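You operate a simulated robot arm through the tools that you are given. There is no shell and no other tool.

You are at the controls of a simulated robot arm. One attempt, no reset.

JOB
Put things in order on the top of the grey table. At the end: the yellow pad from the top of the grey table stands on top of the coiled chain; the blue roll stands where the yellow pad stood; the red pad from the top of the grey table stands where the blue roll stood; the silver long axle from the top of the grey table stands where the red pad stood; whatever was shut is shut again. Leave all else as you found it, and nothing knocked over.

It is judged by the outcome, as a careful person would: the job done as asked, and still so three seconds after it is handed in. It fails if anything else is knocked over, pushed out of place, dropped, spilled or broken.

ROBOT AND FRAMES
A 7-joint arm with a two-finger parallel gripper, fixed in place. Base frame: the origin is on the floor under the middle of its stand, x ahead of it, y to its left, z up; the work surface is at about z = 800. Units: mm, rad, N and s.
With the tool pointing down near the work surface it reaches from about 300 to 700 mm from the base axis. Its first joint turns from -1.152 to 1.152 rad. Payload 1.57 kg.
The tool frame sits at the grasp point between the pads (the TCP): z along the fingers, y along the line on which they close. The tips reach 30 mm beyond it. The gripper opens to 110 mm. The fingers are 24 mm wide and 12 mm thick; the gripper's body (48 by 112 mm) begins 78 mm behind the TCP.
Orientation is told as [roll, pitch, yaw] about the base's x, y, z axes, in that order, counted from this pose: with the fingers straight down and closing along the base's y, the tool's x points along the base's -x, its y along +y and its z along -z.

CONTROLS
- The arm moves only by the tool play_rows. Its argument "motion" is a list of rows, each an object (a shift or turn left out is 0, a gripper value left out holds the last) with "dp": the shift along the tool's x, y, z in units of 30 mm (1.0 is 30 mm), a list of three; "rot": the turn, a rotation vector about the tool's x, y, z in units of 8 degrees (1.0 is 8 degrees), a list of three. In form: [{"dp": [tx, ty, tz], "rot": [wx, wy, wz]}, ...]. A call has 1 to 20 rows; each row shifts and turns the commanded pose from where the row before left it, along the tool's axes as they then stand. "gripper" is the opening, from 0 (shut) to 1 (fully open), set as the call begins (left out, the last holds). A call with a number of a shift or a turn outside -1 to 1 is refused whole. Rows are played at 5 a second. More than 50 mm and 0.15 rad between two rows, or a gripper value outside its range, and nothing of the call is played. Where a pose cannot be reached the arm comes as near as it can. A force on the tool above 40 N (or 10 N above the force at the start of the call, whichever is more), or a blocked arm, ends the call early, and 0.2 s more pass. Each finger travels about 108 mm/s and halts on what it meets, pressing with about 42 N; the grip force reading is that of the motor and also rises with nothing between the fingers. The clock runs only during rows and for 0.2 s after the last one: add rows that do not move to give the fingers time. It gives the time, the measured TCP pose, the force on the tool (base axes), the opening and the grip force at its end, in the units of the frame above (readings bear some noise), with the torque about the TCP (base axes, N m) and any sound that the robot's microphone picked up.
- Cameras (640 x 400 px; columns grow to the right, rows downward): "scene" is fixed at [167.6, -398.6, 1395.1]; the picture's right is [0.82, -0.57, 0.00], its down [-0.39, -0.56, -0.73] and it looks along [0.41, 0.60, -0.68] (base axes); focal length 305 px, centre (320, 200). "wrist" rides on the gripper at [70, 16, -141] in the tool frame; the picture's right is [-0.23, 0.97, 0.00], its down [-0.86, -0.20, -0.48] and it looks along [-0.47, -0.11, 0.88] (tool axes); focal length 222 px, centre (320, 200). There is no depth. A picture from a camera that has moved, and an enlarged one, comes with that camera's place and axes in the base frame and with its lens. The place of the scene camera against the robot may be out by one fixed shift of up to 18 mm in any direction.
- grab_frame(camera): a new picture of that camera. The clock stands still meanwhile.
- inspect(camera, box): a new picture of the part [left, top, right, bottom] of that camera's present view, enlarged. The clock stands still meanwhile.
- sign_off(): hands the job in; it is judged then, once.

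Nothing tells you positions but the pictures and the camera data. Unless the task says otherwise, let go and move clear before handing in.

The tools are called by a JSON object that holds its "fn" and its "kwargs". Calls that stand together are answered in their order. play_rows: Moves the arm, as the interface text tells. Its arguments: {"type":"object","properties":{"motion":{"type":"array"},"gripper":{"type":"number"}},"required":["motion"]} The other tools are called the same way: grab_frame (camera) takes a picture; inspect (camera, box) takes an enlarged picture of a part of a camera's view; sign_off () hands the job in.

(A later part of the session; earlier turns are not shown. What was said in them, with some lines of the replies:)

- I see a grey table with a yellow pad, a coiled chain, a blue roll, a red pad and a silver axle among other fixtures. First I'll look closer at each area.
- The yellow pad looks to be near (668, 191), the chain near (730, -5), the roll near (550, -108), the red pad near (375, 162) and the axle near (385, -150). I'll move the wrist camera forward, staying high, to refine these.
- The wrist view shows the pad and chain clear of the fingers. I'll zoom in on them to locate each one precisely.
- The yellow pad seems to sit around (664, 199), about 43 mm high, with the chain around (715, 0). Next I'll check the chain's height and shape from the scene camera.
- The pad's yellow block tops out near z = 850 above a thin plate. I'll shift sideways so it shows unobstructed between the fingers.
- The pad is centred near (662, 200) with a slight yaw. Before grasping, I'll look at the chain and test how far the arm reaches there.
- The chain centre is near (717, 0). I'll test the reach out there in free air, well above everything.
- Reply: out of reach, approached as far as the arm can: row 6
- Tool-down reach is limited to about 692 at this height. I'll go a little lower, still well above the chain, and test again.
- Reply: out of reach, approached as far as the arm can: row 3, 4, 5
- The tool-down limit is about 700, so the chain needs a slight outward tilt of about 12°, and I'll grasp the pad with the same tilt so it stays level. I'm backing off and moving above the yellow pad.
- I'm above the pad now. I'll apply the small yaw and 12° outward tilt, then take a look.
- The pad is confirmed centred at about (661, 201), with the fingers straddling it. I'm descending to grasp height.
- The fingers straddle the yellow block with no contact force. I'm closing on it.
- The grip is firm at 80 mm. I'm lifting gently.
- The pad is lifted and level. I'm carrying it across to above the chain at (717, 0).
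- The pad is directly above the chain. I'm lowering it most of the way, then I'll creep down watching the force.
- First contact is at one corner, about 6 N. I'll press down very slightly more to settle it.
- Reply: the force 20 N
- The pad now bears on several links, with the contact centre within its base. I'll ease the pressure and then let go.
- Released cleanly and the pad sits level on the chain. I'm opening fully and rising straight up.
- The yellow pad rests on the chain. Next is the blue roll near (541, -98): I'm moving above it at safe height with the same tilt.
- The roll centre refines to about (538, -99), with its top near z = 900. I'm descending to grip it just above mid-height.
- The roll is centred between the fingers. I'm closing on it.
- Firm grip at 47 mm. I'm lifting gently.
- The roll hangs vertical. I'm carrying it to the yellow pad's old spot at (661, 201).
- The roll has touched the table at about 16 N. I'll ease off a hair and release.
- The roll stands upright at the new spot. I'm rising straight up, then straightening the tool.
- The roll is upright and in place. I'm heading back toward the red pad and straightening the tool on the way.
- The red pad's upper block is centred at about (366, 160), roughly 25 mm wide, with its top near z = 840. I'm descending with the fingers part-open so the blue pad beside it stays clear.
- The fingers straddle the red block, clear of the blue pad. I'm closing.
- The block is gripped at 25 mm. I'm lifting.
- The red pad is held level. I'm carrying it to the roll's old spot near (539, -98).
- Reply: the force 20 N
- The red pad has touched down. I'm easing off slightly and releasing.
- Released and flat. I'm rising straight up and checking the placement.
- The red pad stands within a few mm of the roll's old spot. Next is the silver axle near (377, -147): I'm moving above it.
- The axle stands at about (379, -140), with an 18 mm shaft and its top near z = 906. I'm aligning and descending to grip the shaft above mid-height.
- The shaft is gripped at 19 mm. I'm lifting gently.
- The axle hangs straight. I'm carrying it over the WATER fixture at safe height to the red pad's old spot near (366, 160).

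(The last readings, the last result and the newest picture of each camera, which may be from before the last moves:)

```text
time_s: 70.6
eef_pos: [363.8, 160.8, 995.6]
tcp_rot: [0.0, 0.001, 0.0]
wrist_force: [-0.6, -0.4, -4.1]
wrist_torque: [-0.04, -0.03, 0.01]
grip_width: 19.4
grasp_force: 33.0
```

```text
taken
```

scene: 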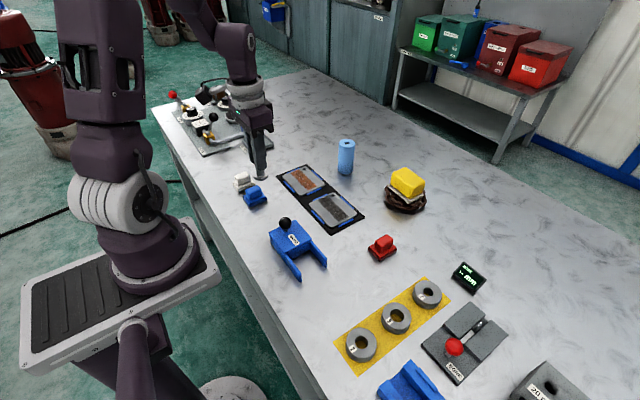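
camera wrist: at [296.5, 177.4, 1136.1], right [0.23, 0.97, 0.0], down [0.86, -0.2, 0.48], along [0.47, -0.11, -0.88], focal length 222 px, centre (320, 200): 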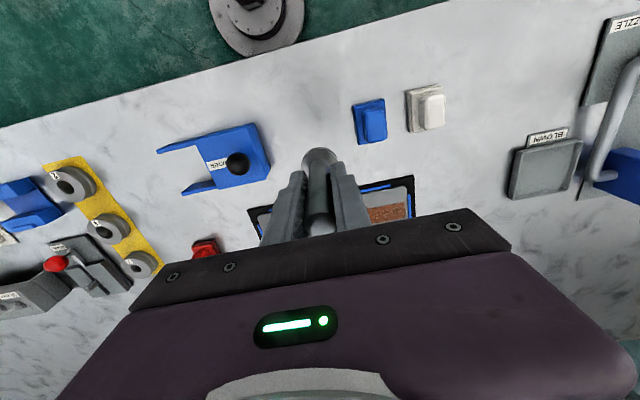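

{"fn": "play_rows", "kwargs": {"motion": [{"dp": [0, -0.007, 0.846]}, {"dp": [0, -0.007, 0.846]}, {"dp": [0, -0.007, 0.846]}, {"dp": [0, -0.007, 0.846]}, {"dp": [0, -0.007, 0.8]}, {"dp": [0, 0, 0]}], "gripper": 0}}

{"fn": "inspect", "kwargs": {"camera": "wrist", "box": [230, 80, 430, 240]}}

{"fn": "inspect", "kwargs": {"camera": "scene", "box": [220, 130, 310, 240]}}

```text
time_s: 72.0
eef_pos: [368.6, 159.6, 871.3]
tcp_rot: [-0.001, 0.001, 0.0]
wrist_force: [-0.2, -0.3, -2.6]
wrist_torque: [0.01, 0.01, 0.01]
grip_width: 19.3
grasp_force: 33.6
```

```text
2.50 times, centred on (330, 160) of wrist
camera zoom: at [298.2, 175.5, 1011.5], right [0.23, 0.97, 0.0], down [0.86, -0.2, 0.48], along [0.47, -0.11, -0.88], focal length 555 px, centre (295, 300)
```

zoom: 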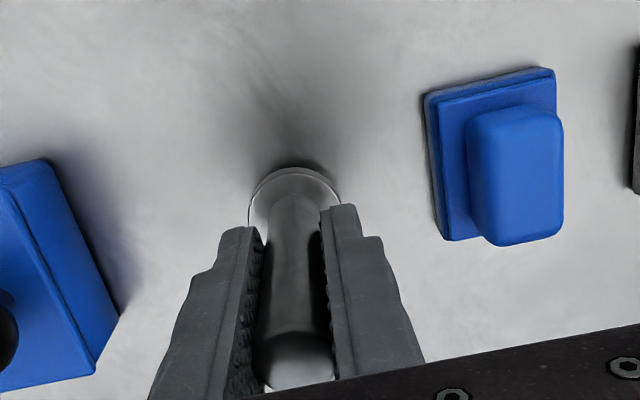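

```text
3.64 times, centred on (265, 185) of scene
camera zoom: at [167.6, -398.6, 1395.1], right [0.82, -0.57, 0.0], down [-0.39, -0.56, -0.73], along [0.41, 0.6, -0.68], focal length 1110 px, centre (520, 254)
```

zoom: 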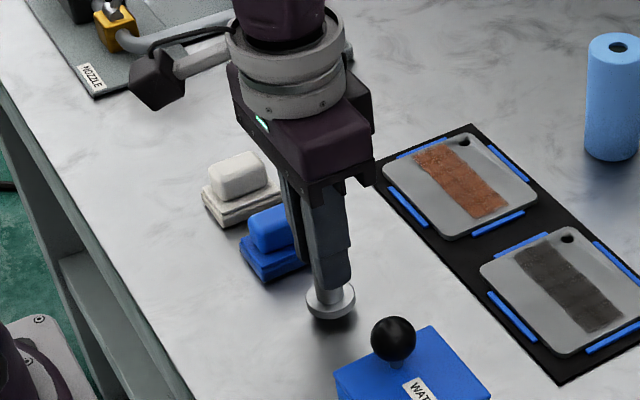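

{"fn": "play_rows", "kwargs": {"motion": [{"dp": [0.02, 0, 0.1]}, {"dp": [0.02, 0, 0.1]}, {"dp": [0, 0, 0.04]}, {"dp": [0, 0, 0]}], "gripper": 0}}

{"fn": "play_rows", "kwargs": {"motion": [{"dp": [0, 0, 0.02]}, {"dp": [0, 0, 0.02]}, {"dp": [0, 0, 0]}], "gripper": 0}}

```text
time_s: 73.0
eef_pos: [364.8, 158.9, 864.2]
tcp_rot: [0.0, 0.0, 0.0]
wrist_force: [-0.1, -0.1, -3.1]
wrist_torque: [-0.01, 0.01, 0.0]
grip_width: 19.4
grasp_force: 33.3
```

```text
time_s: 73.8
eef_pos: [366.7, 159.6, 863.4]
tcp_rot: [0.0, -0.001, -0.001]
wrist_force: [0.6, 0.3, -3.0]
wrist_torque: [0.02, 0.02, -0.01]
grip_width: 19.5
grasp_force: 32.9
```

{"fn": "play_rows", "kwargs": {"motion": [{"dp": [0, 0, 0.02]}, {"dp": [0, 0, 0.02]}, {"dp": [0, 0, 0]}], "gripper": 0}}

```text
time_s: 74.6
eef_pos: [364.2, 159.6, 862.2]
tcp_rot: [-0.001, 0.001, -0.001]
wrist_force: [-0.5, 0.4, -2.6]
wrist_torque: [-0.01, -0.03, 0.01]
grip_width: 19.4
grasp_force: 33.5
```

{"fn": "play_rows", "kwargs": {"motion": [{"dp": [0, 0, 0.017]}, {"dp": [0, 0, 0.017]}, {"dp": [0, 0, 0]}], "gripper": 0}}

```text
time_s: 75.4
eef_pos: [364.5, 160.3, 861.5]
tcp_rot: [-0.001, -0.001, 0.0]
wrist_force: [-5.6, 1.4, 24.3]
wrist_torque: [0.01, 0.22, 0.15]
grip_width: 18.9
grasp_force: 33.5
```

The axle has touched the table. I'm easing the pressure and releasing with a small opening.

{"fn": "play_rows", "kwargs": {"motion": [{"dp": [0, 0, -0.015]}, {"dp": [0, 0, 0]}], "gripper": 0}}

{"fn": "inspect", "kwargs": {"camera": "scene", "box": [235, 150, 295, 240]}}

```text
time_s: 76.0
eef_pos: [365.4, 160.2, 860.4]
tcp_rot: [0.0, -0.001, -0.001]
wrist_force: [-4.1, 3.1, 23.0]
wrist_torque: [0.13, 0.13, 0.04]
grip_width: 19.3
grasp_force: 33.2
```

```text
4.44 times, centred on (265, 195) of scene
camera zoom: at [167.2, -398.7, 1395.1], right [0.82, -0.57, 0.0], down [-0.39, -0.56, -0.73], along [0.41, 0.6, -0.68], focal length 1357 px, centre (564, 222)
```

zoom: 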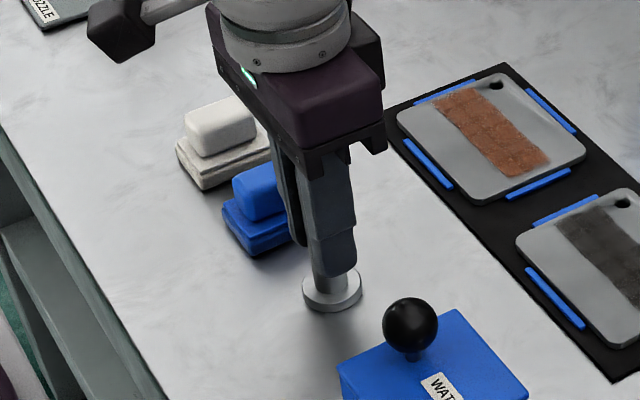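

{"fn": "play_rows", "kwargs": {"motion": [{"dp": [0, 0, -0.015]}, {"dp": [0, 0, 0]}], "gripper": 0}}

```text
time_s: 76.6
eef_pos: [366.3, 159.7, 861.5]
tcp_rot: [0.0, -0.001, 0.0]
wrist_force: [-0.4, 3.5, 6.4]
wrist_torque: [0.17, -0.01, 0.05]
grip_width: 19.4
grasp_force: 33.2
```

{"fn": "play_rows", "kwargs": {"motion": [{"dp": [0, 0, 0]}, {"dp": [0, 0, 0]}, {"dp": [0, 0, 0]}], "gripper": 0.45}}

{"fn": "grab_frame", "kwargs": {"camera": "wrist"}}

{"fn": "inspect", "kwargs": {"camera": "scene", "box": [235, 150, 295, 240]}}

```text
time_s: 77.4
eef_pos: [366.2, 159.2, 861.6]
tcp_rot: [0.0, 0.0, -0.001]
wrist_force: [0.0, -0.5, -0.1]
wrist_torque: [-0.05, 0.03, 0.01]
grip_width: 49.5
grasp_force: 0.0
```

```text
taken
camera wrist: at [296.5, 175.7, 1002.6], right [0.23, 0.97, 0.0], down [0.86, -0.2, 0.48], along [0.47, -0.11, -0.88], focal length 222 px, centre (320, 200)
```

wrist: 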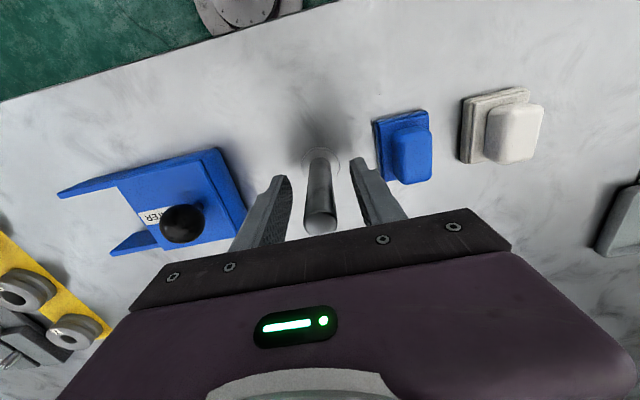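

```text
4.44 times, centred on (265, 195) of scene
camera zoom: at [167.6, -398.6, 1395.1], right [0.82, -0.57, 0.0], down [-0.39, -0.56, -0.73], along [0.41, 0.6, -0.68], focal length 1357 px, centre (564, 222)
```

zoom: 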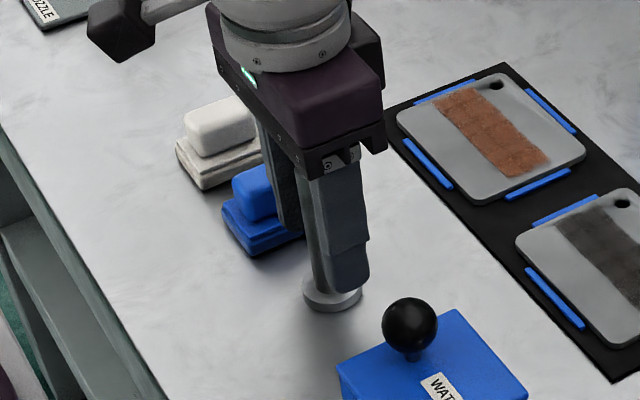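

The axle stands free between the open fingers. I'm rising straight up, then checking the whole scene.

{"fn": "play_rows", "kwargs": {"motion": [{"dp": [0, 0, -0.3]}, {"dp": [0, 0, -0.8]}, {"dp": [0, 0, -1]}, {"dp": [0, 0, -1]}, {"dp": [0, 0, -1]}, {"dp": [0, 0, -1]}, {"dp": [0, 0, -1]}, {"dp": [0, 0, 0]}], "gripper": 0.45}}

{"fn": "grab_frame", "kwargs": {"camera": "wrist"}}

{"fn": "grab_frame", "kwargs": {"camera": "scene"}}

{"fn": "inspect", "kwargs": {"camera": "wrist", "box": [260, 80, 380, 180]}}

```text
time_s: 79.2
eef_pos: [363.2, 160.6, 1044.8]
tcp_rot: [-0.001, 0.0, 0.0]
wrist_force: [0.4, -0.2, 0.2]
wrist_torque: [0.0, -0.02, -0.01]
grip_width: 49.7
grasp_force: 0.0
```

```text
taken
camera wrist: at [295.3, 176.1, 1185.9], right [0.23, 0.97, 0.0], down [0.86, -0.2, 0.48], along [0.47, -0.11, -0.88], focal length 222 px, centre (320, 200)
```

wrist: 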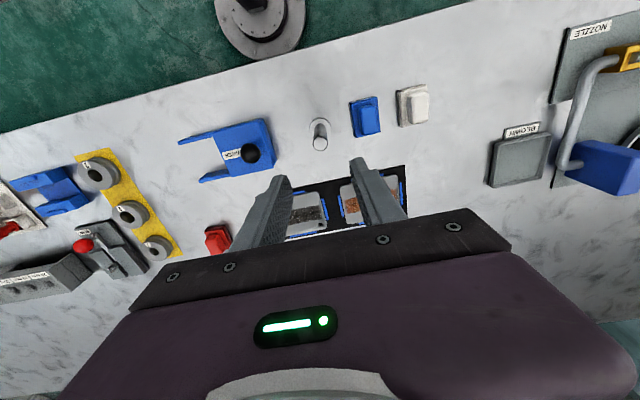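

```text
taken
```

scene: 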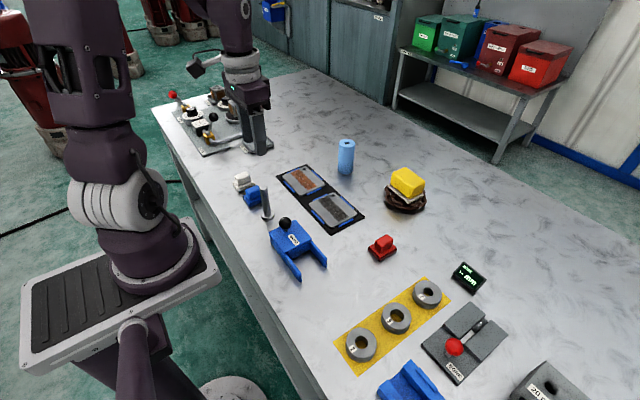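

```text
4.00 times, centred on (320, 130) of wrist
camera zoom: at [295.3, 176.1, 1185.9], right [0.23, 0.97, 0.0], down [0.86, -0.2, 0.48], along [0.47, -0.11, -0.88], focal length 888 px, centre (320, 480)
```

zoom: 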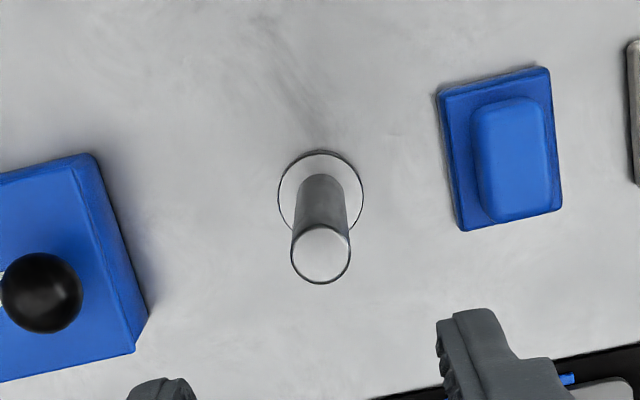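

The axle stands at (366, 160), exactly where the red pad was. I'll do a final close check of everything before handing in.

{"fn": "inspect", "kwargs": {"camera": "scene", "box": [220, 130, 440, 310]}}

{"fn": "inspect", "kwargs": {"camera": "scene", "box": [320, 240, 600, 400]}}

{"fn": "inspect", "kwargs": {"camera": "scene", "box": [370, 150, 450, 225]}}

{"fn": "inspect", "kwargs": {"camera": "scene", "box": [140, 70, 300, 230]}}

```text
2.22 times, centred on (330, 220) of scene
camera zoom: at [167.6, -398.7, 1395.1], right [0.82, -0.57, 0.0], down [-0.39, -0.56, -0.73], along [0.41, 0.6, -0.68], focal length 678 px, centre (298, 156)
```

zoom: 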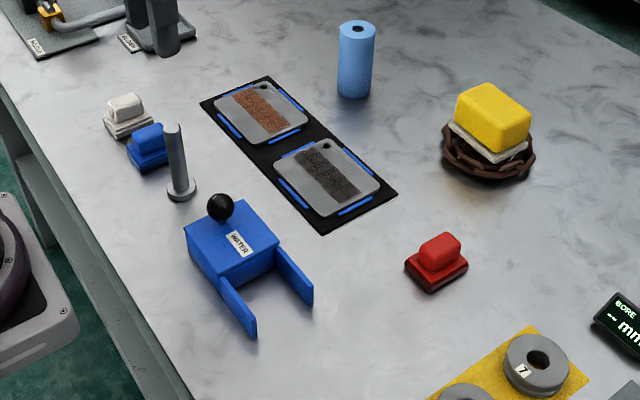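

```text
2.29 times, centred on (460, 320) of scene
camera zoom: at [167.6, -398.7, 1395.1], right [0.82, -0.57, 0.0], down [-0.39, -0.56, -0.73], along [0.41, 0.6, -0.68], focal length 698 px, centre (0, -74)
```

zoom: 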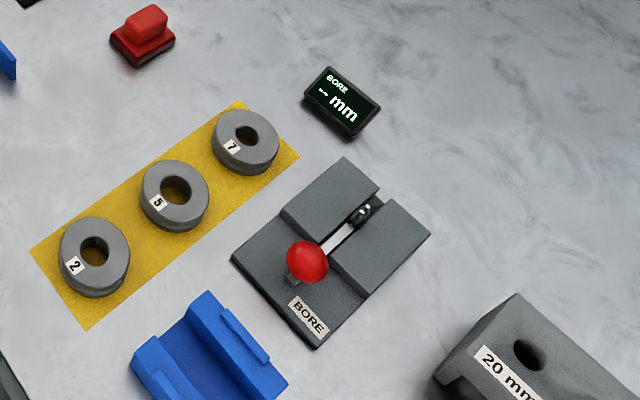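

```text
5.33 times, centred on (410, 188) of scene
camera zoom: at [167.6, -398.7, 1395.1], right [0.82, -0.57, 0.0], down [-0.39, -0.56, -0.73], along [0.41, 0.6, -0.68], focal length 1628 px, centre (-160, 267)
```

zoom: 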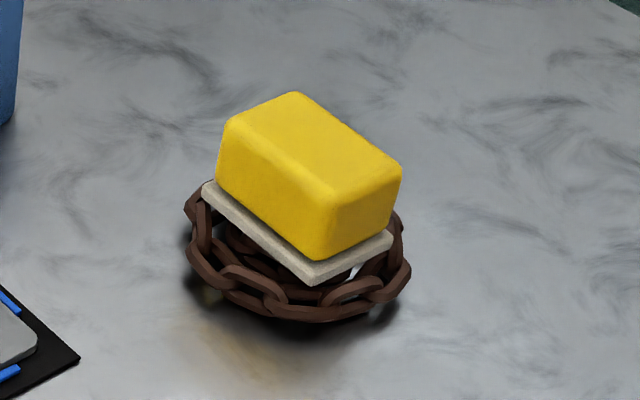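

```text
2.50 times, centred on (220, 150) of scene
camera zoom: at [167.6, -398.7, 1395.1], right [0.82, -0.57, 0.0], down [-0.39, -0.56, -0.73], along [0.41, 0.6, -0.68], focal length 763 px, centre (570, 325)
```

zoom: 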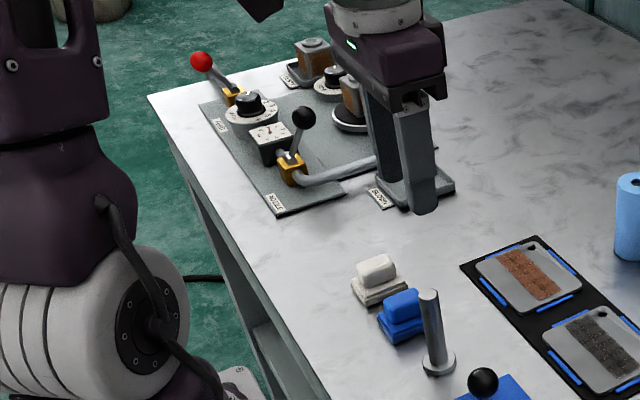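

All four items stand where asked: the yellow pad level on the chain, the roll upright on the pad's old spot, the red pad where the roll was, and the axle where the red pad was. Nothing else looks moved, nothing shut was opened, and the gripper is empty and clear, so I'm handing in.

{"fn": "sign_off", "kwargs": {}}

```text
The job is handed in.
```

All four items are in their new places and I've handed the job in. I don't have the judge's result.

| Item | Now stands | Fit to target |
|---|---|---|
| Yellow pad | on top of the coiled chain | level, resting on several links |
| Blue roll | where the yellow pad stood | within about 1 mm |
| Red pad | where the blue roll stood | about 4 mm off, towards the robot's right |
| Silver axle | where the red pad stood | within about 1 mm |

Nothing shut had to be opened. In the final pictures nothing else on the table looked moved or knocked over, and the gripper was empty and well clear.
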